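You operate a simulated robot arm through the tools that you are given. There is no shell and no other tool. Be economical: measure what you need, move in short steps, check, and stop when the job is done.

You are at the controls of a simulated two-armed robot. One attempt, no reset.

## Task
On the crate end of the blue bench, fold the rag in half.

It is judged by the outcome, as a careful person would: the job done as asked, and still so three seconds after it is handed in. It fails if anything else is knocked over, pushed out of place, dropped, spilled or broken. Flat cloth is picked up by pressing the open fingertips on it (5 to 10 N) and closing them slowly along it; thin cloth reads only 2 to 8 mm in the jaws.

## Robot
Two 7-joint arms with two-finger parallel grippers on one trunk, on a base that drives. Base frame: it is fixed to the floor where the robot stands at the start and does not move with it; the origin is under the middle of the robot, x ahead of it, y to its left, z up. Readings come in cm, degrees, newtons and seconds.
The left shoulder is at the start at [7, 17.7, 104.5], the right one opposite. Places, roughly: crate end of the blue bench [60, -40, 80]. Payload 3.43 kg a hand.
Tool frame (each hand has its own): the origin (TCP) lies between the finger pads and is the grasp point; the fingertips stand 3 cm ahead of it; z points along the fingers, y is the line along which they close. Largest opening 9.4 cm; finger width 2.8, thickness 1; the body of the gripper, 5 by 9.6 cm, starts 5.5 cm behind the TCP.
Orientation is that of the tool frame in the base frame, as a unit quaternion [x, y, z, w]. With the fingers straight down and closing along the base's y, the tool's x points along the base's -x, its y along +y and its z along -z.

## Interface
- The arms move only by the tool servo_tool. It takes "left_targets", "right_targets" or both (then of equal length, played together; a hand with none holds still); each is a list of rows, each a list of 7 numbers: the shift along the base's x, y, z in units of 20 mm (1.0 is 20 mm), then the turn, a rotation vector about the base's x, y, z in units of 6 degrees (1.0 is 6 degrees), then the finger opening in cm, from 0 to 9.4. In form: [[tx, ty, tz, ax, ay, az, hand], ...]. A call has 1 to 10 rows; each row shifts and turns the commanded pose from where the row before left it. A call with a number of a shift or a turn outside -1 to 1 is refused whole. Rows are played at 5 a second. More than 5 cm and 8.6 degrees between two rows, or a gripper value outside its range, and nothing of the call is played. Where a pose cannot be reached the arm comes as near as it can. A force on the tool above 40 N (or 10 N above the force at the start of the call, whichever is more), or a blocked arm, ends the call early, and 0.2 s more pass. Each finger travels about 15.3 cm/s and halts on what it meets, pressing with about 23 N; the grip force reading is that of the motor and also rises with nothing between the fingers. The clock runs only during rows and for 0.2 s after the last one: add rows that do not move to give the fingers time. It gives the time, the measured TCP pose, the force on the tool (base axes), the opening and the grip force at its end, in the units of the frame above (readings bear some noise), with the torque about the TCP (base axes, N m) and any sound that the robot's microphone picked up.
- Cameras (640 x 400 px; columns grow to the right, rows downward): "scene" is now at [12.01, 3.82, 134.88]; the picture's right is [0.50, -0.87, 0.00], its down [-0.63, -0.36, -0.69] and it looks along [0.60, 0.34, -0.73] (base axes); focal length 264 px, centre (320, 200). "left" rides on the left gripper at [7.6, -1.4, -10.3] in its tool frame; the picture's right is [0.18, 0.98, 0.00], its down [-0.75, 0.14, -0.64] and it looks along [-0.63, 0.12, 0.77] (tool axes); focal length 243 px, centre (320, 200). "right" rides on the right gripper at [7.6, 1.4, -10.2] in its tool frame; the picture's right is [-0.18, 0.98, 0.00], its down [-0.75, -0.14, -0.64] and it looks along [-0.63, -0.12, 0.77] (tool axes); focal length 243 px, centre (320, 200). There is no depth. A picture from a camera that has moved, and an enlarged one, comes with that camera's place and axes in the base frame and with its lens.
- camera(camera): a new picture of that camera. The clock stands still meanwhile.
- move_column(by): slides the trunk up (or, below 0, down) by that many cm; the arms and the scene camera ride with it, the base frame stays. It gives what a move gives, with no picture.
- steer(legs): drives the robot by 1 to 6 legs, each [ahead, turn to the left] in cm and degrees, along the robot's own axes; the way and the turn of a leg run together, so that a leg with both is an arc; at most 150 cm and 180 degrees a leg. The arms and the cameras ride along, it lands a little off, and it stops where it bumps. It gives what a move gives.
- turn_head(pan, tilt): turns the head with the scene camera to pan (to the left, within 86 degrees either way) and tilt (down, from -29 to 69), counted from straight ahead of the robot. It gives what a move gives.
- zoom(camera, box): a new picture of the part [left, top, right, bottom] of that camera's present view, enlarged. The clock stands still meanwhile.
- hand_in(): hands the job in; it is judged then, once.

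Work in short steps. Places have to be worked out from the pictures, the camera data and where the tool is seen: move nearer, look again, correct. Check each grasp and each placing, and mend what went wrong. You have 120 turns and 88 pictures in all, those below and enlarged ones among them. Open the grippers and draw the arms clear of the work before you hand the job in, unless the task says otherwise; then end with one line.

The tools are called as a command line: name --argument value ..., lists and objects as JSON in quotes. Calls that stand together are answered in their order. servo_tool: Moves the arms, as the interface text tells. Its arguments: {"type":"object","properties":{"left_targets":{"type":"array","items":{"type":"array","items":{"type":"number"}}},"right_targets":{"type":"array","items":{"type":"array","items":{"type":"number"}}}},"required":[]} The other tools are called the same way: move_column (by) slides the trunk up or down; steer (legs) drives the base; turn_head (pan, tilt) turns the head that bears the scene camera; camera (camera) takes a picture; zoom (camera, box) takes an enlarged picture of a part of a camera's view; hand_in () hands the job in.

At the start:

```text
time: 0.0
left_tool_pos: [46.94, 35.46, 101.22]
left_tcp_rot: [0.0, 1.0, 0.0, -0.001]
left_ft_force: [0.5, -0.2, 0.2]
left_wrist_torque: [-0.01, 0.02, 0.01]
left_width: 9.42
left_gripper_force: 0.0
right_tool_pos: [34.89, -7.56, 92.92]
right_tcp_rot: [-0.001, 1.0, 0.0, 0.0]
right_ft_force: [0.1, -0.2, 0.8]
right_wrist_torque: [0.02, 0.0, 0.0]
right_width: 9.39
right_gripper_force: 0.0
trunk travel left (down, up): [-62.5, 21.5]
robot x, y, heading: [-0.12, -0.3, 0.2]
head pan, tilt: [29.7, 46.5]
```

scene: 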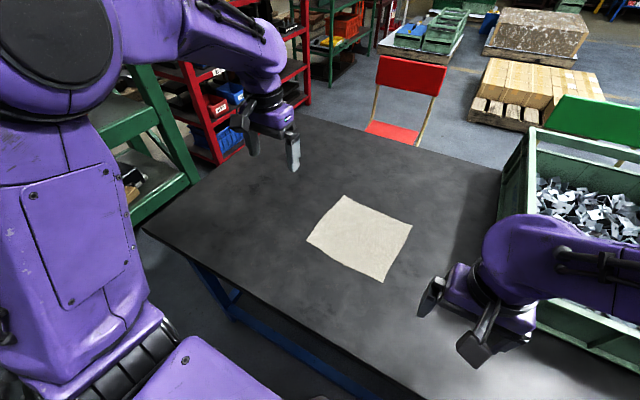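
right: 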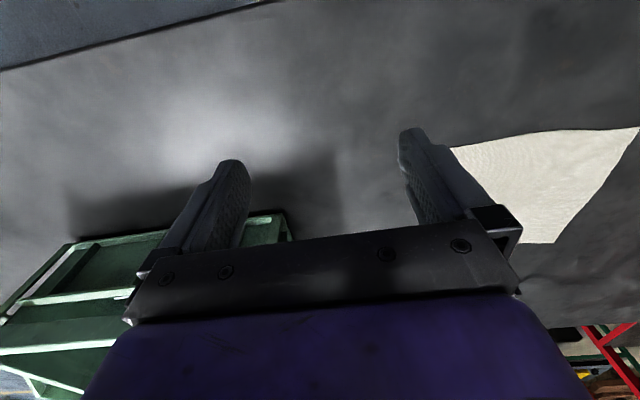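
left: 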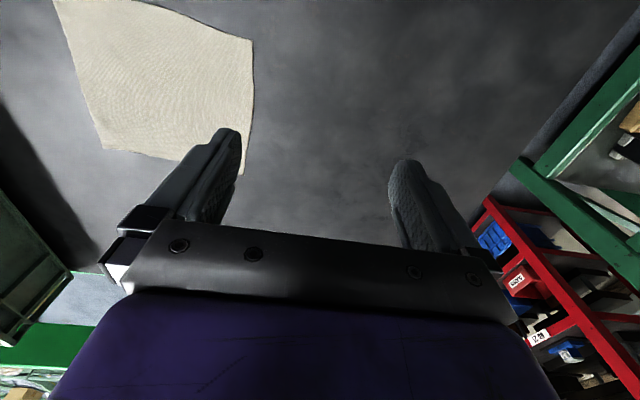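

The visible rag is about 22 cm square, at x 47–69, y 4–28. I'll look to the right at the crate end to see whether the bench holds another rag and what's around it.

turn_head --pan -25 --tilt 40

camera --camera "scene"

```text
time: 1.2
left_tool_pos: [46.98, 35.47, 101.22]
left_tcp_rot: [0.0, 1.0, 0.001, 0.0]
left_ft_force: [0.0, -0.3, 0.0]
left_wrist_torque: [0.01, 0.04, 0.04]
left_width: 9.42
left_gripper_force: 0.0
right_tool_pos: [34.95, -7.68, 92.74]
right_tcp_rot: [-0.001, 1.0, 0.0, -0.001]
right_ft_force: [-0.1, 0.4, 0.1]
right_wrist_torque: [0.02, -0.01, 0.02]
right_width: 9.4
right_gripper_force: 0.0
trunk travel left (down, up): [-62.5, 21.5]
robot x, y, heading: [0.01, 0.13, -0.0]
head pan, tilt: [-25.0, 40.0]
```

```text
84 pictures are left
camera scene: at [12.76, -3.73, 135.82], right [-0.42, -0.91, 0.0], down [-0.58, 0.27, -0.77], along [0.69, -0.32, -0.64], focal length 264 px, centre (320, 200)
```

scene: 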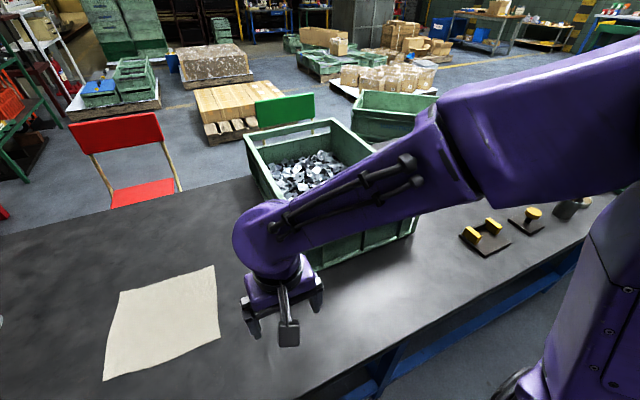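

There's only one rag, on the bench to the left of the crate, and the space around it is clear. I'll pinch the near edge's two corners with both hands, fingers closing along x. First I turn the hands ±90° as they approach, staying well above the bench.

turn_head --pan 10 --tilt 52

servo_tool --left_targets '[[0, -0.28, -0.5, 0, 0, -1, 4], [0, -0.28, -0.5, 0, 0, -1, 4], [0, -0.28, -0.5, 0, 0, -1, 4], [0, -0.28, -0.5, 0, 0, -1, 4], [0, -0.28, -0.5, 0, 0, -1, 4], [0, -0.28, -0.5, 0, 0, -1, 4], [0, -0.28, -0.5, 0, 0, -1, 4], [0, -0.28, -0.5, 0, 0, -1, 4]]' --right_targets '[[0.35, 0.43, -0.2, 0, 0, 1, 4], [0.35, 0.43, -0.2, 0, 0, 1, 4], [0.35, 0.43, -0.2, 0, 0, 1, 4], [0.35, 0.43, -0.2, 0, 0, 1, 4], [0.35, 0.43, -0.2, 0, 0, 1, 4], [0.35, 0.43, -0.2, 0, 0, 1, 4], [0.35, 0.43, -0.2, 0, 0, 1, 4], [0.35, 0.43, -0.2, 0, 0, 1, 4]]'

```text
time: 2.2
left_tool_pos: [46.86, 35.38, 101.26]
left_tcp_rot: [0.0, 1.0, 0.0, 0.0]
left_ft_force: [0.4, 0.1, 0.2]
left_wrist_torque: [0.02, 0.01, -0.03]
left_width: 9.39
left_gripper_force: 0.0
right_tool_pos: [34.96, -7.63, 92.75]
right_tcp_rot: [-0.001, 1.0, 0.0, 0.0]
right_ft_force: [-0.7, -0.5, -0.3]
right_wrist_torque: [0.01, 0.01, -0.01]
right_width: 9.4
right_gripper_force: 0.1
trunk travel left (down, up): [-62.5, 21.5]
robot x, y, heading: [-0.34, 0.11, 0.1]
head pan, tilt: [10.0, 52.0]
```

```text
time: 4.0
left_tool_pos: [47.05, 31.01, 93.17]
left_tcp_rot: [0.407, 0.913, 0.0, -0.001]
left_ft_force: [-0.9, -0.2, 0.1]
left_wrist_torque: [-0.01, 0.01, 0.02]
left_width: 3.99
left_gripper_force: 0.1
right_tool_pos: [40.49, -0.77, 89.63]
right_tcp_rot: [-0.409, 0.913, 0.0, 0.0]
right_ft_force: [-0.4, 1.5, 0.4]
right_wrist_torque: [0.01, 0.02, 0.01]
right_width: 4.0
right_gripper_force: 0.1
trunk travel left (down, up): [-62.5, 21.5]
robot x, y, heading: [0.1, 0.08, -0.1]
head pan, tilt: [10.0, 52.0]
```

Both hands follow the rotation. I'll continue to the full 90°, ending above the near corners at about z 84, and take a picture.

servo_tool --left_targets '[[0, -0.28, -0.6, 0, 0, -1, 4], [0, -0.28, -0.6, 0, 0, -1, 4], [0, -0.28, -0.6, 0, 0, -1, 4], [0, -0.28, -0.6, 0, 0, -1, 4], [0, -0.28, -0.6, 0, 0, -1, 4], [0, -0.28, -0.6, 0, 0, -1, 4], [0, -0.28, -0.6, 0, 0, -1, 4], [0, 0, 0, 0, 0, 0, 4]]' --right_targets '[[0.35, 0.5, -0.35, 0, 0, 1, 4], [0.35, 0.5, -0.35, 0, 0, 1, 4], [0.35, 0.5, -0.35, 0, 0, 1, 4], [0.35, 0.5, -0.35, 0, 0, 1, 4], [0.35, 0.5, -0.35, 0, 0, 1, 4], [0.35, 0.5, -0.35, 0, 0, 1, 4], [0.35, 0.5, -0.35, 0, 0, 1, 4], [0, 0, 0, 0, 0, 0, 4]]'

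camera --camera "scene"

camera --camera "right"

camera --camera "left"

```text
time: 5.8
left_tool_pos: [46.98, 27.03, 84.76]
left_tcp_rot: [0.707, 0.707, 0.001, 0.001]
left_ft_force: [0.0, 1.0, -0.1]
left_wrist_torque: [-0.01, -0.01, 0.02]
left_width: 4.01
left_gripper_force: 0.0
right_tool_pos: [45.39, 6.3, 84.73]
right_tcp_rot: [0.709, -0.705, 0.0, 0.0]
right_ft_force: [0.1, -0.1, 0.1]
right_wrist_torque: [-0.02, -0.03, 0.0]
right_width: 4.0
right_gripper_force: 0.0
trunk travel left (down, up): [-62.5, 21.5]
robot x, y, heading: [0.02, 0.05, -0.1]
head pan, tilt: [10.0, 52.0]
```

```text
83 pictures are left
camera scene: at [12.39, 1.13, 134.15], right [0.17, -0.98, 0.0], down [-0.78, -0.14, -0.62], along [0.61, 0.11, -0.79], focal length 264 px, centre (320, 200)
```

scene: 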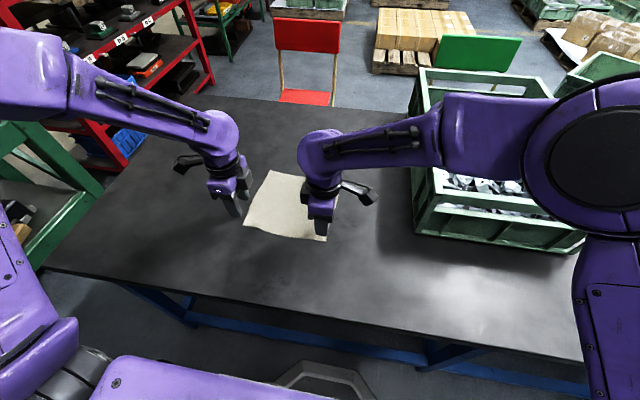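

```text
82 pictures are left
camera right: at [43.98, -1.45, 95.03], right [-0.98, 0.18, 0.0], down [0.14, 0.75, 0.64], along [0.12, 0.63, -0.77], focal length 243 px, centre (320, 200)
```

right: 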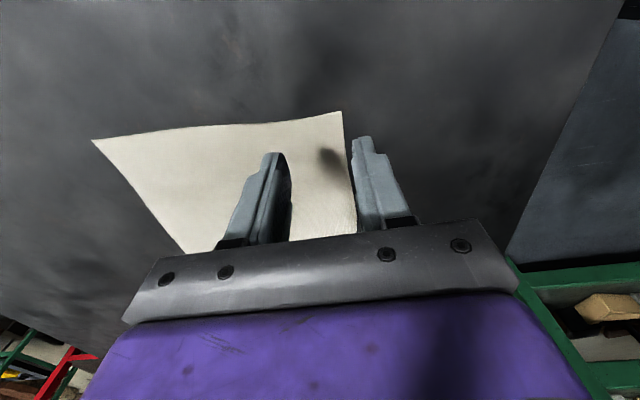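

```text
81 pictures are left
camera left: at [45.5, 34.73, 95.0], right [0.98, 0.18, 0.0], down [0.14, -0.75, 0.64], along [0.12, -0.63, -0.77], focal length 243 px, centre (320, 200)
```

left: 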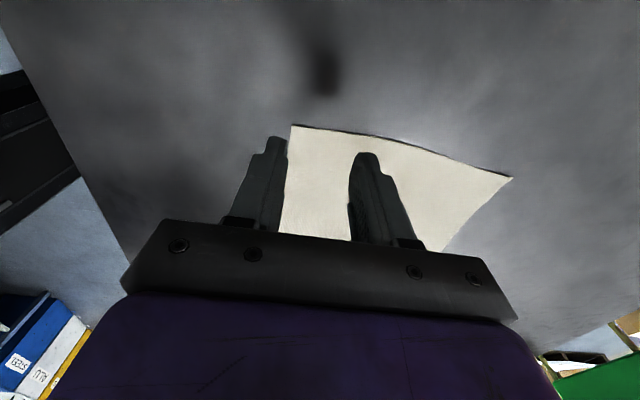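

Triangulating between the scene and wrist cameras puts the cloth surface at z ≈ 78, not 72. That gives near corners at about (43.6, 5) and (44.8, 27), and far corners at about x 63. I'll shift over the near corners with the near finger just off the edge, lower 2 cm, then feel for contact.

servo_tool --left_targets '[[-0.2, -0.5, 0, 0, 0, 0, 4], [-0.2, -0.5, 0, 0, 0, 0, 4], [0, 0, -0.5, 0, 0, 0, 4], [0, 0, -0.5, 0, 0, 0, 4], [0, 0, 0, 0, 0, 0, 4]]' --right_targets '[[-0.1, 0.2, 0, 0, 0, 0, 4], [0, 0.1, 0, 0, 0, 0, 4], [0, 0, -0.5, 0, 0, 0, 4], [0, 0, -0.5, 0, 0, 0, 4], [0, 0, 0, 0, 0, 0, 4]]'

camera --camera "right"

camera --camera "left"

```text
time: 7.0
left_tool_pos: [46.18, 24.99, 82.78]
left_tcp_rot: [0.707, 0.707, 0.0, 0.0]
left_ft_force: [0.4, -0.1, 0.7]
left_wrist_torque: [-0.01, 0.03, -0.01]
left_width: 4.01
left_gripper_force: 0.1
right_tool_pos: [45.35, 6.77, 82.63]
right_tcp_rot: [0.708, -0.706, 0.0, 0.0]
right_ft_force: [0.2, -0.1, 0.3]
right_wrist_torque: [-0.03, 0.0, 0.01]
right_width: 4.0
right_gripper_force: 0.1
trunk travel left (down, up): [-62.5, 21.5]
robot x, y, heading: [0.22, -0.07, -0.2]
head pan, tilt: [10.0, 52.0]
```

```text
80 pictures are left
camera right: at [43.84, -0.9, 93.03], right [-0.98, 0.18, 0.0], down [0.14, 0.75, 0.64], along [0.12, 0.63, -0.77], focal length 243 px, centre (320, 200)
```

right: 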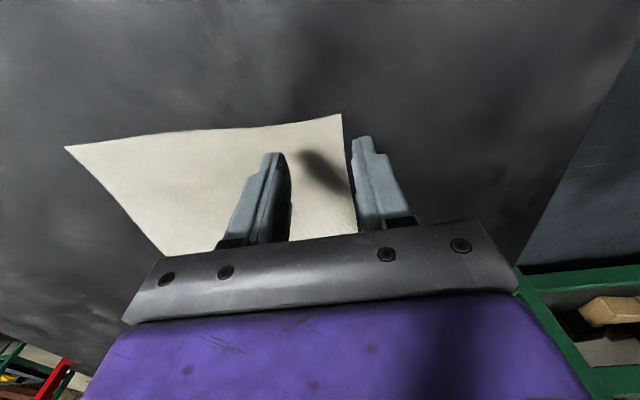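

```text
79 pictures are left
camera left: at [44.72, 32.73, 92.99], right [0.98, 0.18, 0.0], down [0.14, -0.75, 0.64], along [0.12, -0.63, -0.77], focal length 243 px, centre (320, 200)
```

left: 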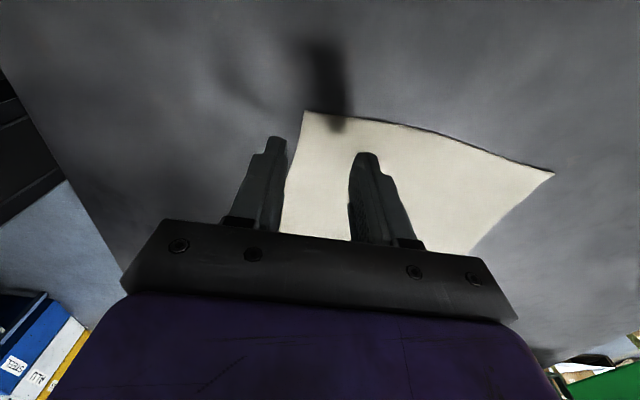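

Both near fingers look just outside the edge. The table height is still uncertain, so I lower in small steps and watch the force.

servo_tool --left_targets '[[0, 0, -0.25, 0, 0, 0, 4], [0, 0, -0.25, 0, 0, 0, 4], [0, 0, -0.2, 0, 0, 0, 4], [0, 0, 0, 0, 0, 0, 4]]' --right_targets '[[0, 0, -0.25, 0, 0, 0, 4], [0, 0, -0.25, 0, 0, 0, 4], [0, 0, -0.2, 0, 0, 0, 4], [0, 0, 0, 0, 0, 0, 4]]'

camera --camera "right"

camera --camera "left"

```text
time: 8.1
left_tool_pos: [46.1, 25.02, 81.35]
left_tcp_rot: [0.707, 0.707, 0.001, 0.0]
left_ft_force: [-0.9, -0.3, 0.2]
left_wrist_torque: [-0.03, -0.01, -0.02]
left_width: 3.98
left_gripper_force: 0.0
right_tool_pos: [45.26, 6.8, 81.33]
right_tcp_rot: [0.708, -0.706, 0.0, 0.0]
right_ft_force: [-0.5, 0.5, -0.4]
right_wrist_torque: [0.0, -0.01, 0.0]
right_width: 4.0
right_gripper_force: 0.1
trunk travel left (down, up): [-62.5, 21.5]
robot x, y, heading: [-0.13, -0.02, 0.1]
head pan, tilt: [10.0, 52.0]
```

```text
78 pictures are left
camera right: at [43.85, -0.87, 91.63], right [-0.98, 0.18, 0.0], down [0.14, 0.75, 0.64], along [0.12, 0.63, -0.77], focal length 243 px, centre (320, 200)
```

right: 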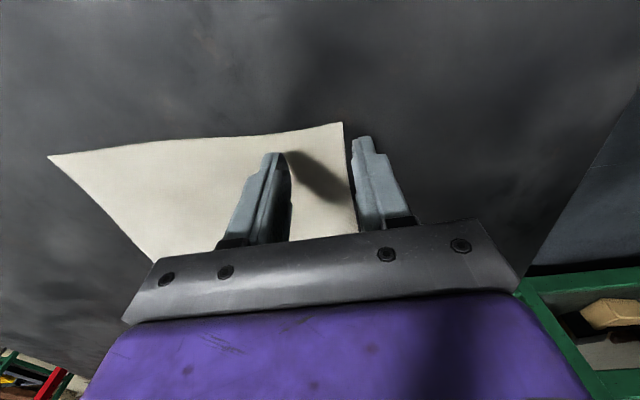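

```text
77 pictures are left
camera left: at [44.73, 32.76, 91.6], right [0.98, 0.18, 0.0], down [0.14, -0.75, 0.64], along [0.12, -0.63, -0.77], focal length 243 px, centre (320, 200)
```

left: 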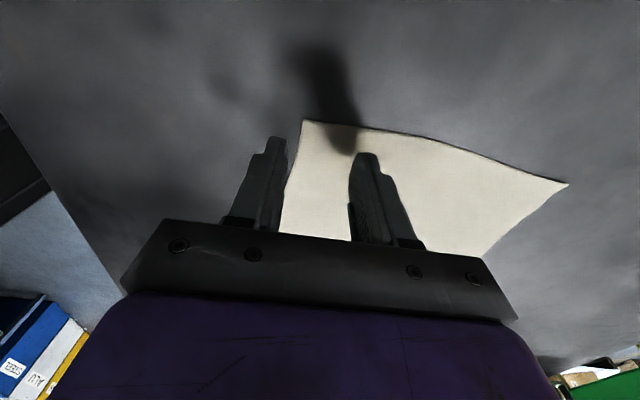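

Still no contact at fingertip z ≈ 78.3, though the parallax puts the surface near 77. I'll lower another 1.2 cm gently.

servo_tool --left_targets '[[0, 0, -0.15, 0, 0, 0, 4], [0, 0, -0.15, 0, 0, 0, 4], [0, 0, -0.15, 0, 0, 0, 4], [0, 0, -0.15, 0, 0, 0, 4], [0, 0, 0, 0, 0, 0, 4]]' --right_targets '[[0, 0, -0.15, 0, 0, 0, 4], [0, 0, -0.15, 0, 0, 0, 4], [0, 0, -0.15, 0, 0, 0, 4], [0, 0, -0.15, 0, 0, 0, 4], [0, 0, 0, 0, 0, 0, 4]]'

```text
time: 9.2
left_tool_pos: [46.11, 25.15, 80.11]
left_tcp_rot: [0.707, 0.707, 0.001, 0.0]
left_ft_force: [-0.8, 0.1, -0.3]
left_wrist_torque: [-0.01, -0.04, -0.02]
left_width: 3.99
left_gripper_force: 0.1
right_tool_pos: [45.25, 6.79, 80.16]
right_tcp_rot: [0.707, -0.707, 0.0, 0.0]
right_ft_force: [-0.3, -0.8, 3.0]
right_wrist_torque: [0.0, -0.06, 0.01]
right_width: 4.0
right_gripper_force: 0.1
trunk travel left (down, up): [-62.5, 21.5]
robot x, y, heading: [-0.02, 0.09, 0.3]
head pan, tilt: [10.0, 52.0]
```

The right hand just made contact (3 N), so the cloth surface is at z ≈ 77.1. I check the finger positions before pressing.

zoom --camera "right" --box '[200, 80, 440, 230]'

zoom --camera "left" --box '[200, 80, 440, 230]'

```text
2.67 times, centred on (320, 155) of right
camera zoom: at [43.85, -0.89, 90.44], right [-0.98, 0.18, 0.0], down [0.14, 0.75, 0.64], along [0.12, 0.63, -0.77], focal length 647 px, centre (320, 320)
```

zoom: 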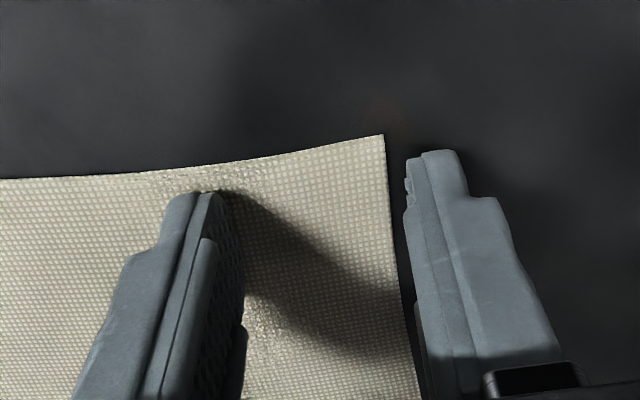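

```text
2.67 times, centred on (320, 155) of left
camera zoom: at [44.77, 32.76, 90.35], right [0.98, 0.18, 0.0], down [0.14, -0.75, 0.64], along [0.12, -0.63, -0.77], focal length 647 px, centre (320, 320)
```

zoom: 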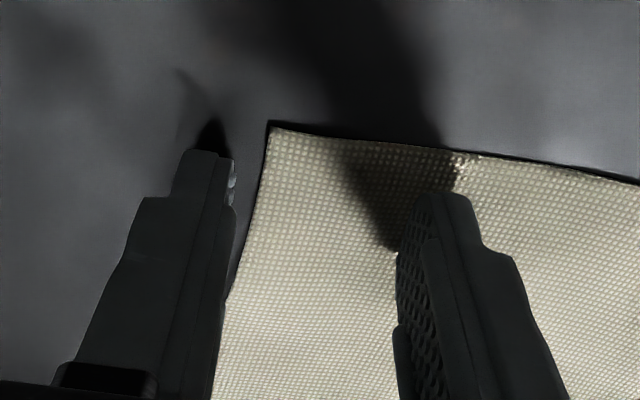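

The placement is right: each near finger sits just outside the edge and each far finger about 3 cm in on the cloth. Now I press a little to get 5–10 N.

servo_tool --left_targets '[[0, 0, -0.06, 0, 0, 0, 4], [0, 0, -0.06, 0, 0, 0, 4], [0, 0, 0, 0, 0, 0, 4]]' --right_targets '[[0, 0, -0.05, 0, 0, 0, 4], [0, 0, 0, 0, 0, 0, 4], [0, 0, 0, 0, 0, 0, 4]]'

```text
time: 10.1
left_tool_pos: [46.17, 24.96, 80.04]
left_tcp_rot: [0.707, 0.707, 0.002, 0.001]
left_ft_force: [1.4, 2.8, 13.4]
left_wrist_torque: [0.17, -0.33, 0.03]
left_width: 4.06
left_gripper_force: 0.0
right_tool_pos: [45.08, 6.85, 80.05]
right_tcp_rot: [0.708, -0.706, 0.0, -0.002]
right_ft_force: [2.3, -0.4, 5.9]
right_wrist_torque: [-0.05, -0.2, 0.04]
right_width: 4.06
right_gripper_force: 0.5
trunk travel left (down, up): [-62.5, 21.5]
robot x, y, heading: [0.08, -0.38, 0.1]
head pan, tilt: [10.0, 52.0]
```

Left is a little heavy at 13 N, so I ease it slightly. Then both grippers close slowly along the cloth.

servo_tool --left_targets '[[0, 0, 0.03, 0, 0, 0, 4], [0, 0, 0, 0, 0, 0, 3.5], [0, 0, 0, 0, 0, 0, 3.0], [0, 0, 0, 0, 0, 0, 2.5], [0, 0, 0, 0, 0, 0, 2.0], [0, 0, 0, 0, 0, 0, 1.5], [0, 0, 0, 0, 0, 0, 1.0], [0, 0, 0, 0, 0, 0, 0.5], [0, 0, 0, 0, 0, 0, 0], [0, 0, 0, 0, 0, 0, 0]]' --right_targets '[[0, 0, 0, 0, 0, 0, 4], [0, 0, 0, 0, 0, 0, 3.5], [0, 0, 0, 0, 0, 0, 3.0], [0, 0, 0, 0, 0, 0, 2.5], [0, 0, 0, 0, 0, 0, 2.0], [0, 0, 0, 0, 0, 0, 1.5], [0, 0, 0, 0, 0, 0, 1.0], [0, 0, 0, 0, 0, 0, 0.5], [0, 0, 0, 0, 0, 0, 0], [0, 0, 0, 0, 0, 0, 0]]'

zoom --camera "right" --box '[200, 80, 440, 230]'

zoom --camera "left" --box '[200, 80, 440, 230]'

```text
time: 12.2
left_tool_pos: [46.0, 24.97, 80.1]
left_tcp_rot: [0.708, 0.707, 0.001, 0.001]
left_ft_force: [-1.8, -1.1, 10.3]
left_wrist_torque: [0.09, -0.01, 0.04]
left_width: 0.24
left_gripper_force: 23.1
right_tool_pos: [45.15, 6.82, 80.14]
right_tcp_rot: [0.708, -0.707, 0.0, 0.0]
right_ft_force: [0.1, 0.3, 11.1]
right_wrist_torque: [-0.09, -0.08, 0.01]
right_width: 0.23
right_gripper_force: 23.2
trunk travel left (down, up): [-62.5, 21.5]
robot x, y, heading: [-0.05, 0.24, -0.1]
head pan, tilt: [10.0, 52.0]
```

```text
2.67 times, centred on (320, 155) of right
camera zoom: at [43.71, -0.94, 90.42], right [-0.98, 0.18, 0.0], down [0.14, 0.75, 0.64], along [0.12, 0.63, -0.77], focal length 647 px, centre (320, 320)
```

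zoom: 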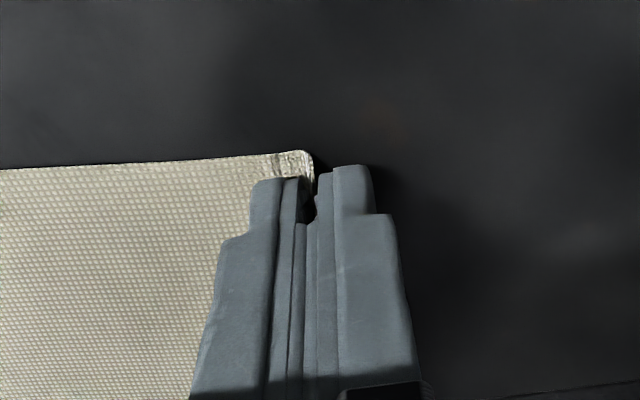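

```text
2.67 times, centred on (320, 155) of left
camera zoom: at [44.59, 32.69, 90.31], right [0.98, 0.18, 0.0], down [0.14, -0.75, 0.64], along [0.12, -0.63, -0.77], focal length 647 px, centre (320, 320)
```

zoom: 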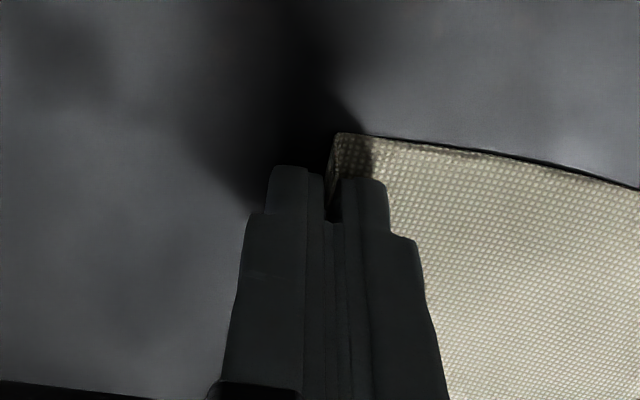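

Both jaws read 2.3 mm, which fits a pinched edge. I lift 3 cm straight up to check both grips.

servo_tool --left_targets '[[0, 0, 0.5, 0, 0, 0, 0], [0, 0, 0.5, 0, 0, 0, 0], [0, 0, 0.5, 0, 0, 0, 0], [0, 0, 0, 0, 0, 0, 0]]' --right_targets '[[0, 0, 0.5, 0, 0, 0, 0], [0, 0, 0.5, 0, 0, 0, 0], [0, 0, 0.5, 0, 0, 0, 0], [0, 0, 0, 0, 0, 0, 0]]'

camera --camera "right"

camera --camera "left"

zoom --camera "scene" --box '[190, 120, 430, 270]'

```text
time: 13.2
left_tool_pos: [46.04, 25.1, 82.98]
left_tcp_rot: [0.708, 0.707, 0.0, 0.001]
left_ft_force: [-0.4, -0.3, 0.4]
left_wrist_torque: [-0.03, -0.03, 0.01]
left_width: 0.19
left_gripper_force: 22.6
right_tool_pos: [45.31, 6.8, 83.02]
right_tcp_rot: [0.708, -0.707, 0.0, 0.0]
right_ft_force: [0.5, 0.3, -0.1]
right_wrist_torque: [0.0, 0.01, 0.01]
right_width: 0.27
right_gripper_force: 23.1
trunk travel left (down, up): [-62.5, 21.5]
robot x, y, heading: [0.03, 0.1, 0.0]
head pan, tilt: [10.0, 52.0]
```

```text
72 pictures are left
camera right: at [43.86, -0.9, 93.39], right [-0.98, 0.18, 0.0], down [0.14, 0.75, 0.64], along [0.12, 0.63, -0.77], focal length 243 px, centre (320, 200)
```

right: 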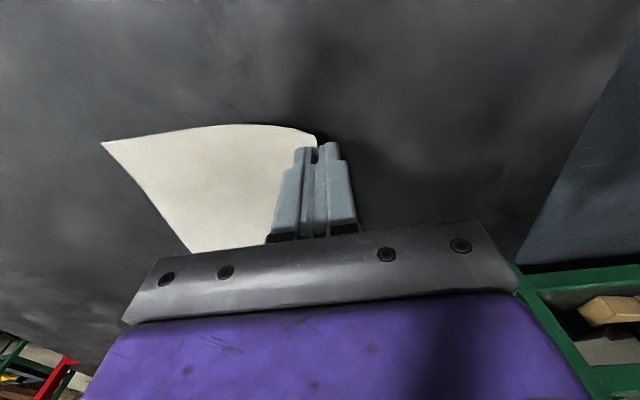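

```text
71 pictures are left
camera left: at [44.75, 32.79, 93.21], right [0.98, 0.18, 0.0], down [0.14, -0.75, 0.64], along [0.12, -0.63, -0.77], focal length 243 px, centre (320, 200)
```

left: 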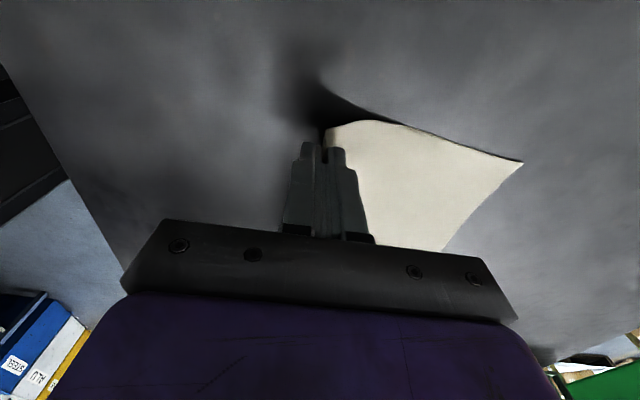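

```text
2.67 times, centred on (310, 195) of scene
camera zoom: at [12.46, 1.16, 134.14], right [0.17, -0.98, 0.0], down [-0.78, -0.14, -0.62], along [0.61, 0.11, -0.79], focal length 704 px, centre (347, 213)
```

zoom: 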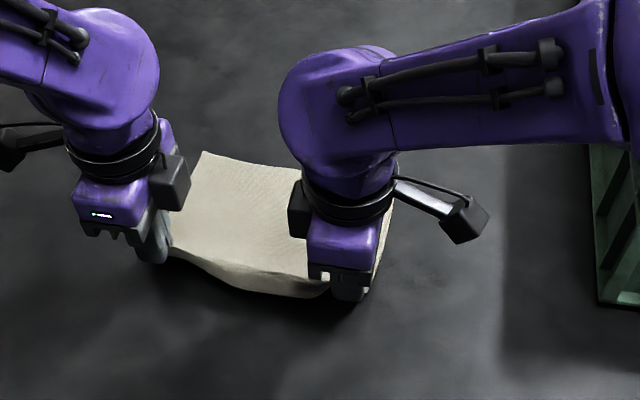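

Both corners are lifting with the whole near edge. I start the fold arc toward +x at half speed, rising to about 8 cm, and check midway, including the clearance of the right forearm over the crate.

servo_tool --left_targets '[[0.25, -0.025, 0.38, 0, 0, 0, 0], [0.25, -0.025, 0.37, 0, 0, 0, 0], [0.35, -0.025, 0.35, 0, 0, 0, 0], [0.35, -0.025, 0.35, 0, 0, 0, 0], [0.4, -0.025, 0.3, 0, 0, 0, 0], [0.4, -0.025, 0.3, 0, 0, 0, 0], [0.5, -0.025, 0.25, 0, 0, 0, 0], [0.5, -0.025, 0.25, 0, 0, 0, 0], [0.5, -0.025, 0.1, 0, 0, 0, 0], [0.5, -0.025, 0.1, 0, 0, 0, 0]]' --right_targets '[[0.25, -0.025, 0.38, 0, 0, 0, 0], [0.25, -0.025, 0.37, 0, 0, 0, 0], [0.35, -0.025, 0.35, 0, 0, 0, 0], [0.35, -0.025, 0.35, 0, 0, 0, 0], [0.4, -0.025, 0.3, 0, 0, 0, 0], [0.4, -0.025, 0.3, 0, 0, 0, 0], [0.5, -0.025, 0.25, 0, 0, 0, 0], [0.5, -0.025, 0.25, 0, 0, 0, 0], [0.5, -0.025, 0.1, 0, 0, 0, 0], [0.5, -0.025, 0.1, 0, 0, 0, 0]]'

camera --camera "scene"

camera --camera "right"

```text
time: 15.4
left_tool_pos: [54.24, 24.51, 88.53]
left_tcp_rot: [0.707, 0.707, 0.0, 0.0]
left_ft_force: [-0.5, 0.4, -0.1]
left_wrist_torque: [0.02, 0.04, -0.02]
left_width: 0.23
left_gripper_force: 22.7
right_tool_pos: [53.31, 6.36, 88.39]
right_tcp_rot: [0.708, -0.707, 0.0, 0.0]
right_ft_force: [-0.2, -0.2, -0.6]
right_wrist_torque: [-0.01, 0.02, 0.02]
right_width: 0.25
right_gripper_force: 23.4
trunk travel left (down, up): [-62.5, 21.5]
robot x, y, heading: [0.17, -0.05, -0.1]
head pan, tilt: [10.0, 52.0]
```

```text
69 pictures are left
camera scene: at [12.53, 1.15, 134.13], right [0.17, -0.98, 0.0], down [-0.78, -0.14, -0.62], along [0.61, 0.11, -0.79], focal length 264 px, centre (320, 200)
```

scene: 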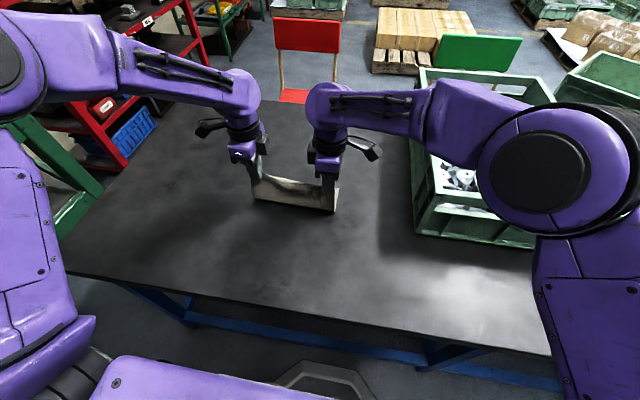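

```text
68 pictures are left
camera right: at [51.96, -1.38, 98.77], right [-0.98, 0.18, 0.0], down [0.14, 0.75, 0.64], along [0.12, 0.63, -0.77], focal length 243 px, centre (320, 200)
```

right: 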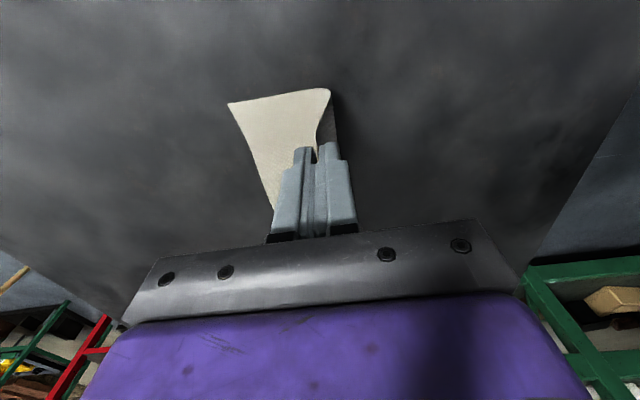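

The fold is hanging neatly and the right arm clears the crate. The far corners now measure about (61.2, 4.2) and (61.7, 26), because the sheet slid about 2 cm during closing. So I bring the held edge down onto x ≈ 60.5–61.

servo_tool --left_targets '[[0.3, 0, 0, 0, 0, 0, 0], [0.4, 0, -0.05, 0, 0, 0, 0], [0.45, 0, -0.2, 0, 0, 0, 0], [0.45, 0, -0.25, 0, 0, 0, 0], [0.45, 0, -0.35, 0, 0, 0, 0], [0.45, 0, -0.45, 0, 0, 0, 0], [0.4, 0, -0.5, 0, 0, 0, 0], [0.3, 0, -0.5, 0, 0, 0, 0], [0.2, 0, -0.5, 0, 0, 0, 0], [0, 0, 0, 0, 0, 0, 0]]' --right_targets '[[0.3, -0.03, 0, 0, 0, 0, 0], [0.45, -0.03, -0.05, 0, 0, 0, 0], [0.45, -0.03, -0.2, 0, 0, 0, 0], [0.45, -0.03, -0.25, 0, 0, 0, 0], [0.45, -0.03, -0.35, 0, 0, 0, 0], [0.45, -0.03, -0.45, 0, 0, 0, 0], [0.45, -0.03, -0.5, 0, 0, 0, 0], [0.4, -0.03, -0.5, 0, 0, 0, 0], [0.2, 0, -0.5, 0, 0, 0, 0], [0, 0, 0, 0, 0, 0, 0]]'

camera --camera "right"

camera --camera "left"

zoom --camera "scene" --box '[190, 80, 430, 230]'

```text
time: 17.6
left_tool_pos: [60.87, 24.55, 82.87]
left_tcp_rot: [0.707, 0.707, -0.001, 0.0]
left_ft_force: [0.3, -4.1, -0.9]
left_wrist_torque: [-0.09, 0.04, 0.0]
left_width: 0.18
left_gripper_force: 22.8
right_tool_pos: [60.43, 5.93, 82.94]
right_tcp_rot: [0.708, -0.706, 0.0, -0.001]
right_ft_force: [-0.2, 4.2, -0.2]
right_wrist_torque: [0.12, 0.01, -0.02]
right_width: 0.27
right_gripper_force: 22.7
trunk travel left (down, up): [-62.5, 21.5]
robot x, y, heading: [0.16, 0.12, 0.1]
head pan, tilt: [10.0, 52.0]
```

```text
67 pictures are left
camera right: at [59.0, -1.84, 93.24], right [-0.98, 0.18, 0.0], down [0.14, 0.75, 0.64], along [0.12, 0.63, -0.77], focal length 243 px, centre (320, 200)
```

right: 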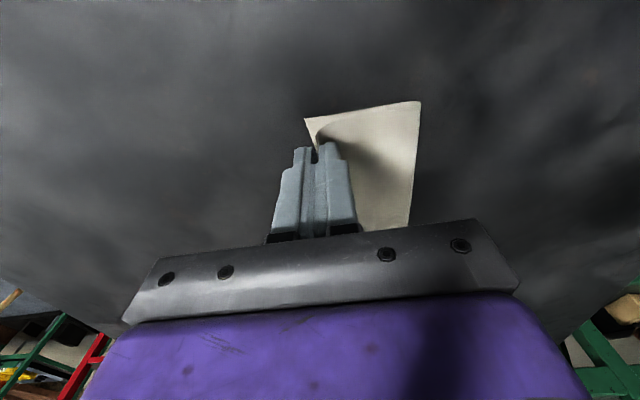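

```text
66 pictures are left
camera left: at [59.55, 32.25, 93.07], right [0.98, 0.18, 0.0], down [0.14, -0.75, 0.64], along [0.12, -0.63, -0.77], focal length 243 px, centre (320, 200)
```

left: 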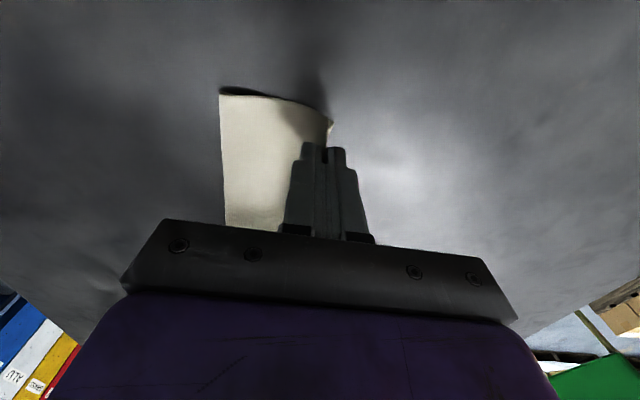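

```text
2.67 times, centred on (310, 155) of scene
camera zoom: at [12.41, 1.15, 134.14], right [0.17, -0.98, 0.0], down [-0.78, -0.14, -0.62], along [0.61, 0.11, -0.79], focal length 704 px, centre (347, 320)
```

zoom: 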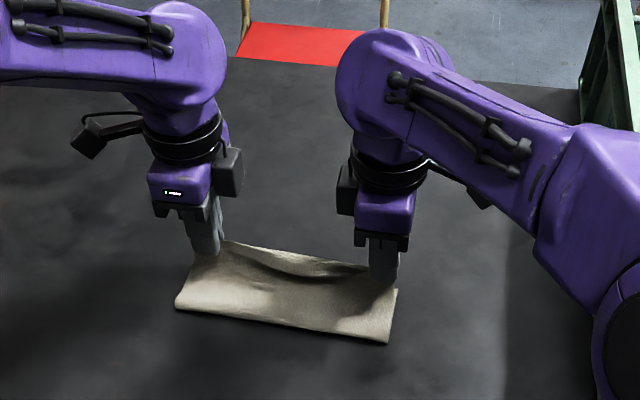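

It's well aligned: the held edge is above the far edge (x 61.0/61.6) and the fold line is at about x 54. I lower until the fingertips are about 0.5 cm above the bench and ease the slight sideways tension.

servo_tool --left_targets '[[0, -0.05, -0.3, 0, 0, 0, 0], [0, 0, -0.3, 0, 0, 0, 0], [0, 0, -0.3, 0, 0, 0, 0], [0, 0, -0.2, 0, 0, 0, 0], [0, 0, 0, 0, 0, 0, 0]]' --right_targets '[[0, 0.1, -0.3, 0, 0, 0, 0], [0, 0, -0.3, 0, 0, 0, 0], [0, 0, -0.3, 0, 0, 0, 0], [0, 0, -0.2, 0, 0, 0, 0], [0, 0, 0, 0, 0, 0, 0]]'

zoom --camera "right" --box '[200, 80, 440, 230]'

zoom --camera "left" --box '[200, 80, 440, 230]'

```text
time: 18.9
left_tool_pos: [60.97, 24.43, 80.73]
left_tcp_rot: [0.707, 0.707, 0.0, 0.0]
left_ft_force: [-0.9, -1.0, -1.3]
left_wrist_torque: [-0.04, 0.02, 0.03]
left_width: 0.24
left_gripper_force: 22.9
right_tool_pos: [60.38, 6.14, 80.7]
right_tcp_rot: [0.708, -0.707, 0.0, 0.0]
right_ft_force: [0.6, -0.4, 0.6]
right_wrist_torque: [0.0, 0.0, 0.01]
right_width: 0.25
right_gripper_force: 22.9
trunk travel left (down, up): [-62.5, 21.5]
robot x, y, heading: [-0.03, 0.1, -0.3]
head pan, tilt: [10.0, 52.0]
```

```text
2.67 times, centred on (320, 155) of right
camera zoom: at [59.04, -1.62, 91.05], right [-0.98, 0.18, 0.0], down [0.14, 0.75, 0.64], along [0.12, 0.63, -0.77], focal length 647 px, centre (320, 320)
```

zoom: 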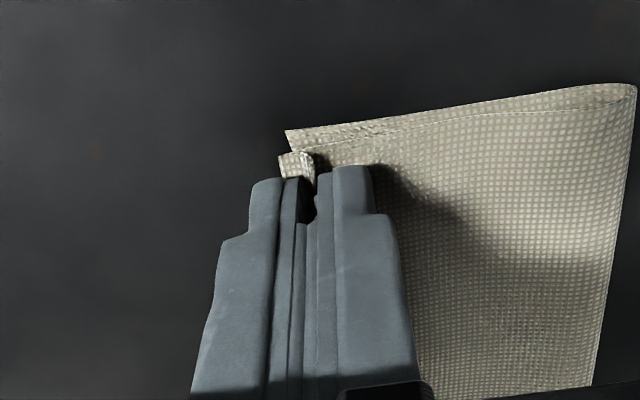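

```text
2.67 times, centred on (320, 155) of left
camera zoom: at [59.56, 32.15, 90.84], right [0.98, 0.18, 0.0], down [0.14, -0.75, 0.64], along [0.12, -0.63, -0.77], focal length 647 px, centre (320, 320)
```

zoom: 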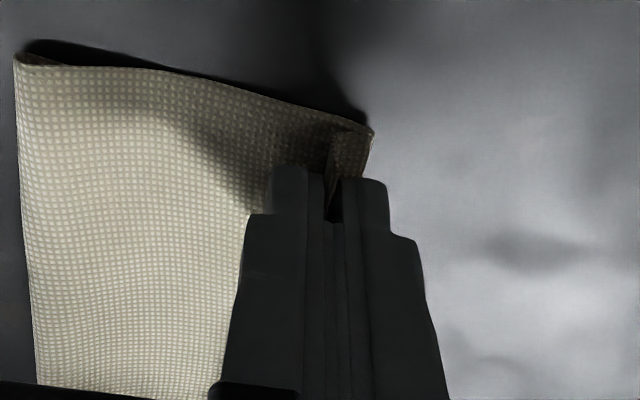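

The held edge lies right over the far edge on both sides. I open slowly to 1.2 cm and then lift straight up.

servo_tool --left_targets '[[0, 0, 0, 0, 0, 0, 0.5], [0, 0, 0, 0, 0, 0, 0.9], [0, 0, 0, 0, 0, 0, 1.3], [0, 0, 0, 0, 0, 0, 1.3], [0, 0, 0.2, 0, 0, 0, 1.3], [0, 0, 0.3, 0, 0, 0, 1.3], [0, 0, 0.5, 0, 0, 0, 1.3], [0, 0, 0.5, 0, 0, 0, 1.3], [0, 0, 0, 0, 0, 0, 1.3]]' --right_targets '[[0, 0, 0, 0, 0, 0, 0.5], [0, 0, 0, 0, 0, 0, 0.9], [0, 0, 0, 0, 0, 0, 1.3], [0, 0, 0, 0, 0, 0, 1.3], [0, 0, 0.2, 0, 0, 0, 1.3], [0, 0, 0.3, 0, 0, 0, 1.3], [0, 0, 0.5, 0, 0, 0, 1.3], [0, 0, 0.5, 0, 0, 0, 1.3], [0, 0, 0, 0, 0, 0, 1.3]]'

camera --camera "right"

camera --camera "left"

zoom --camera "scene" --box '[190, 80, 430, 230]'

```text
time: 20.9
left_tool_pos: [60.82, 24.57, 83.65]
left_tcp_rot: [0.707, 0.707, 0.0, 0.0]
left_ft_force: [1.1, -0.2, -0.5]
left_wrist_torque: [0.02, -0.01, 0.01]
left_width: 1.3
left_gripper_force: 0.1
right_tool_pos: [60.43, 6.06, 83.58]
right_tcp_rot: [0.707, -0.707, -0.001, 0.001]
right_ft_force: [0.0, -0.4, -0.5]
right_wrist_torque: [0.0, -0.01, -0.05]
right_width: 1.29
right_gripper_force: 0.0
trunk travel left (down, up): [-62.5, 21.5]
robot x, y, heading: [-0.02, -0.24, -0.1]
head pan, tilt: [10.0, 52.0]
```

```text
62 pictures are left
camera right: at [59.07, -1.64, 94.02], right [-0.98, 0.18, 0.0], down [0.14, 0.75, 0.64], along [0.12, 0.63, -0.77], focal length 243 px, centre (320, 200)
```

right: 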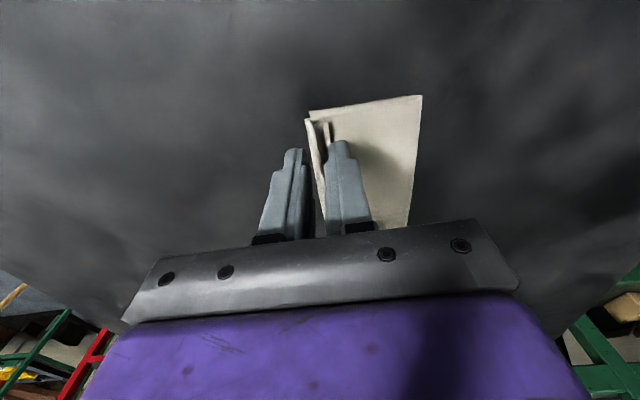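

```text
61 pictures are left
camera left: at [59.58, 32.15, 93.9], right [0.98, 0.18, 0.0], down [0.14, -0.75, 0.64], along [0.12, -0.63, -0.77], focal length 243 px, centre (320, 200)
```

left: 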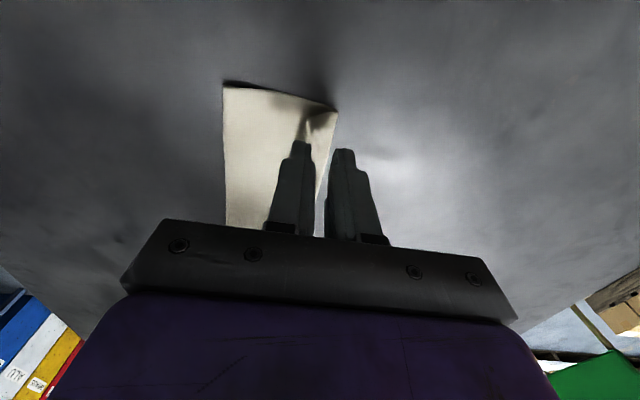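

```text
2.67 times, centred on (310, 155) of scene
camera zoom: at [12.49, 1.17, 134.13], right [0.17, -0.98, 0.0], down [-0.78, -0.14, -0.62], along [0.61, 0.11, -0.79], focal length 704 px, centre (347, 320)
```

zoom: 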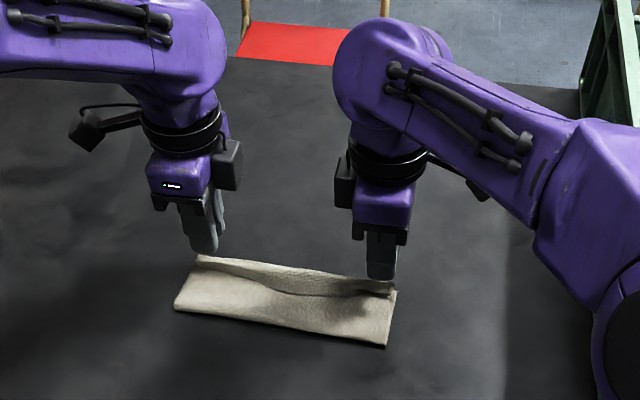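

Released cleanly. There's a raised ridge along the edge, so I lift both hands higher and out to the sides to see the whole result.

servo_tool --left_targets '[[0, 0, 0.8, 0, 0, 0, 1.3], [0, 0.5, 0.8, 0, 0, 0, 1.3], [0, 1, 0.5, 0, 0, 0, 1.3], [-0.5, 1, 0, 0, 0, 0, 1.3], [-0.5, 1, 0, 0, 0, 0, 1.3], [-0.5, 1, 0, 0, 0, 0, 1.3]]' --right_targets '[[0, 0, 0.8, 0, 0, 0, 1.3], [-0.5, -0.2, 0.8, 0, 0, 0, 1.3], [-1, -0.3, 0.5, 0, 0, 0, 1.3], [-1, -0.5, 0, 0, 0, 0, 1.3], [-1, -0.5, 0, 0, 0, 0, 1.3], [-1, -0.5, 0, 0, 0, 0, 1.3]]'

zoom --camera "scene" --box '[200, 110, 400, 235]'

camera --camera "left"

```text
time: 22.2
left_tool_pos: [57.84, 33.39, 87.93]
left_tcp_rot: [0.707, 0.707, 0.001, 0.0]
left_ft_force: [-1.1, 0.1, -0.1]
left_wrist_torque: [-0.02, -0.01, -0.03]
left_width: 1.3
left_gripper_force: 0.1
right_tool_pos: [51.27, 1.99, 87.92]
right_tcp_rot: [0.708, -0.707, 0.0, 0.0]
right_ft_force: [-0.3, -0.1, -0.1]
right_wrist_torque: [0.0, 0.0, -0.01]
right_width: 1.27
right_gripper_force: 0.0
trunk travel left (down, up): [-62.5, 21.5]
robot x, y, heading: [0.0, -0.14, 0.1]
head pan, tilt: [10.0, 52.0]
```

```text
3.20 times, centred on (300, 172) of scene
camera zoom: at [12.32, 1.2, 134.15], right [0.17, -0.98, 0.0], down [-0.78, -0.14, -0.62], along [0.61, 0.11, -0.79], focal length 844 px, centre (384, 288)
```

zoom: 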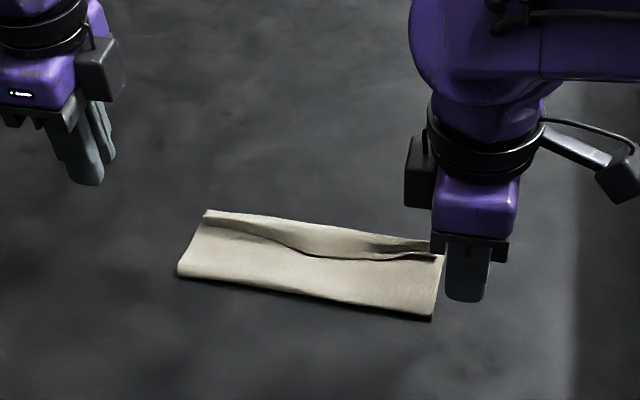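

```text
58 pictures are left
camera left: at [56.47, 41.19, 98.14], right [0.98, 0.18, 0.0], down [0.14, -0.75, 0.64], along [0.12, -0.63, -0.77], focal length 243 px, centre (320, 200)
```

left: 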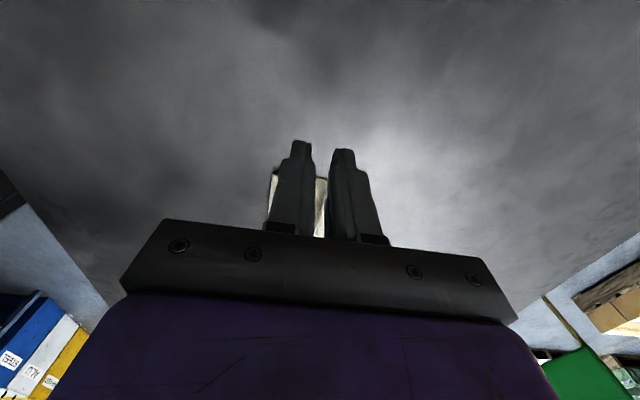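

It's folded in half, but a ridge remains along the loose edge. I move the right hand further clear for an unobstructed look.

servo_tool --right_targets '[[-1, -0.5, 0.3, 0, 0, 0, 1.3], [-1, -0.8, 0.3, 0, 0, 0, 1.3], [-1, -1, 0, 0, 0, 0, 1.3], [0, -1, 0, 0, 0, 0, 1.3], [0, 0, 0, 0, 0, 0, 1.3]]'

turn_head --pan 12 --tilt 45

zoom --camera "scene" --box '[240, 150, 400, 250]'

```text
time: 23.4
left_tool_pos: [57.93, 33.5, 87.93]
left_tcp_rot: [0.707, 0.707, -0.001, 0.0]
left_ft_force: [-0.6, -0.2, 0.4]
left_wrist_torque: [0.0, 0.0, 0.0]
left_width: 1.29
left_gripper_force: 0.0
right_tool_pos: [45.36, -4.56, 89.13]
right_tcp_rot: [0.709, -0.706, 0.0, 0.0]
right_ft_force: [0.6, 0.1, 0.1]
right_wrist_torque: [-0.02, -0.02, 0.01]
right_width: 1.31
right_gripper_force: 0.0
trunk travel left (down, up): [-62.5, 21.5]
robot x, y, heading: [0.2, 0.03, 0.0]
head pan, tilt: [10.0, 52.0]
```

```text
time: 24.1
left_tool_pos: [57.94, 33.56, 87.81]
left_tcp_rot: [0.707, 0.707, 0.0, 0.0]
left_ft_force: [0.1, -0.6, 0.7]
left_wrist_torque: [-0.01, -0.03, 0.02]
left_width: 1.29
left_gripper_force: 0.1
right_tool_pos: [45.41, -4.66, 89.01]
right_tcp_rot: [0.708, -0.707, 0.0, 0.001]
right_ft_force: [0.1, -0.9, -0.4]
right_wrist_torque: [0.0, 0.01, 0.01]
right_width: 1.29
right_gripper_force: 0.0
trunk travel left (down, up): [-62.5, 21.5]
robot x, y, heading: [-0.33, -0.26, -0.0]
head pan, tilt: [12.0, 45.0]
```

```text
4.00 times, centred on (320, 200) of scene
camera zoom: at [13.01, 1.54, 135.09], right [0.21, -0.98, 0.0], down [-0.69, -0.15, -0.71], along [0.69, 0.15, -0.71], focal length 1056 px, centre (320, 200)
```

zoom: 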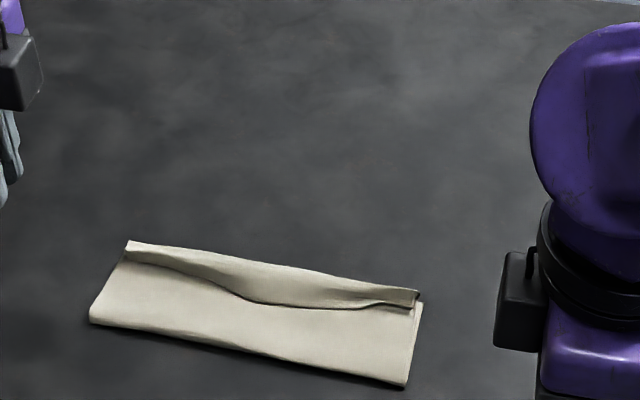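

A flopped ridge sits along the loose edge. I bring the right hand over that end, staying at z 89+, to see it from its camera.

servo_tool --right_targets '[[0.5, 0.7, 0.3, 0, 0, 0, 1.3], [1, 0.8, 0.3, 0, 0, 0, 1.3], [1, 0.8, 0, 0, 0, 0, 1.3], [1, 0.8, 0, 0, 0, 0, 1.3], [1, 0.8, 0, 0, 0, 0, 1.3], [1, 0.8, 0, 0, 0, 0, 1.3], [0.5, 0.8, 0, 0, 0, 0, 1.3], [0, 0.5, 0, 0, 0, 0, 1.3], [0, 0, 0, 0, 0, 0, 1.3]]'

zoom --camera "right" --box '[200, 0, 460, 160]'

```text
time: 26.1
left_tool_pos: [57.95, 33.37, 87.93]
left_tcp_rot: [0.707, 0.707, -0.001, -0.001]
left_ft_force: [-1.1, -0.5, -0.1]
left_wrist_torque: [-0.05, 0.0, -0.01]
left_width: 1.32
left_gripper_force: 0.1
right_tool_pos: [57.35, 7.46, 90.37]
right_tcp_rot: [0.708, -0.707, 0.0, 0.0]
right_ft_force: [0.6, -0.7, -0.1]
right_wrist_torque: [0.04, 0.0, 0.0]
right_width: 1.29
right_gripper_force: 0.2
trunk travel left (down, up): [-62.5, 21.5]
robot x, y, heading: [0.17, -0.14, 0.0]
head pan, tilt: [12.0, 45.0]
```

```text
2.46 times, centred on (330, 80) of right
camera zoom: at [56.03, -0.24, 100.65], right [-0.98, 0.18, 0.0], down [0.14, 0.75, 0.64], along [0.12, 0.63, -0.77], focal length 597 px, centre (295, 495)
```

zoom: 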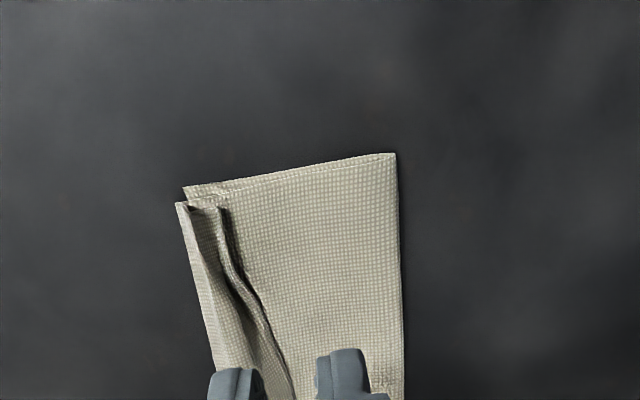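

The loose edge lies exactly on the far edge, with a small standing pleat about 1.4 cm behind it (x ≈ 59.7). I'll pat it flat with closed fingertips, starting at the right end.

servo_tool --right_targets '[[0.7, -0.1, -0.8, 0, 0, 0, 0], [0.6, -0.1, -1, 0, 0, 0, 0], [0, 0, -1, 0, 0, 0, 0], [0, 0, -1, 0, 0, 0, 0], [0, 0, -0.5, 0, 0, 0, 0], [0, 0, -0.3, 0, 0, 0, 0], [0, 0, -0.2, 0, 0, 0, 0], [0, 0, -0.1, 0, 0, 0, 0], [0, 0, 0, 0, 0, 0, 0]]'

```text
time: 28.1
left_tool_pos: [57.86, 33.46, 87.99]
left_tcp_rot: [0.707, 0.707, 0.0, 0.0]
left_ft_force: [-0.2, -0.7, 0.4]
left_wrist_torque: [-0.02, 0.01, -0.01]
left_width: 1.31
left_gripper_force: 0.1
right_tool_pos: [59.91, 7.02, 80.54]
right_tcp_rot: [0.707, -0.707, 0.0, 0.0]
right_ft_force: [0.8, -0.3, 1.1]
right_wrist_torque: [-0.05, 0.01, 0.01]
right_width: 0.0
right_gripper_force: 23.2
trunk travel left (down, up): [-62.5, 21.5]
robot x, y, heading: [0.1, 0.1, 0.1]
head pan, tilt: [12.0, 45.0]
```

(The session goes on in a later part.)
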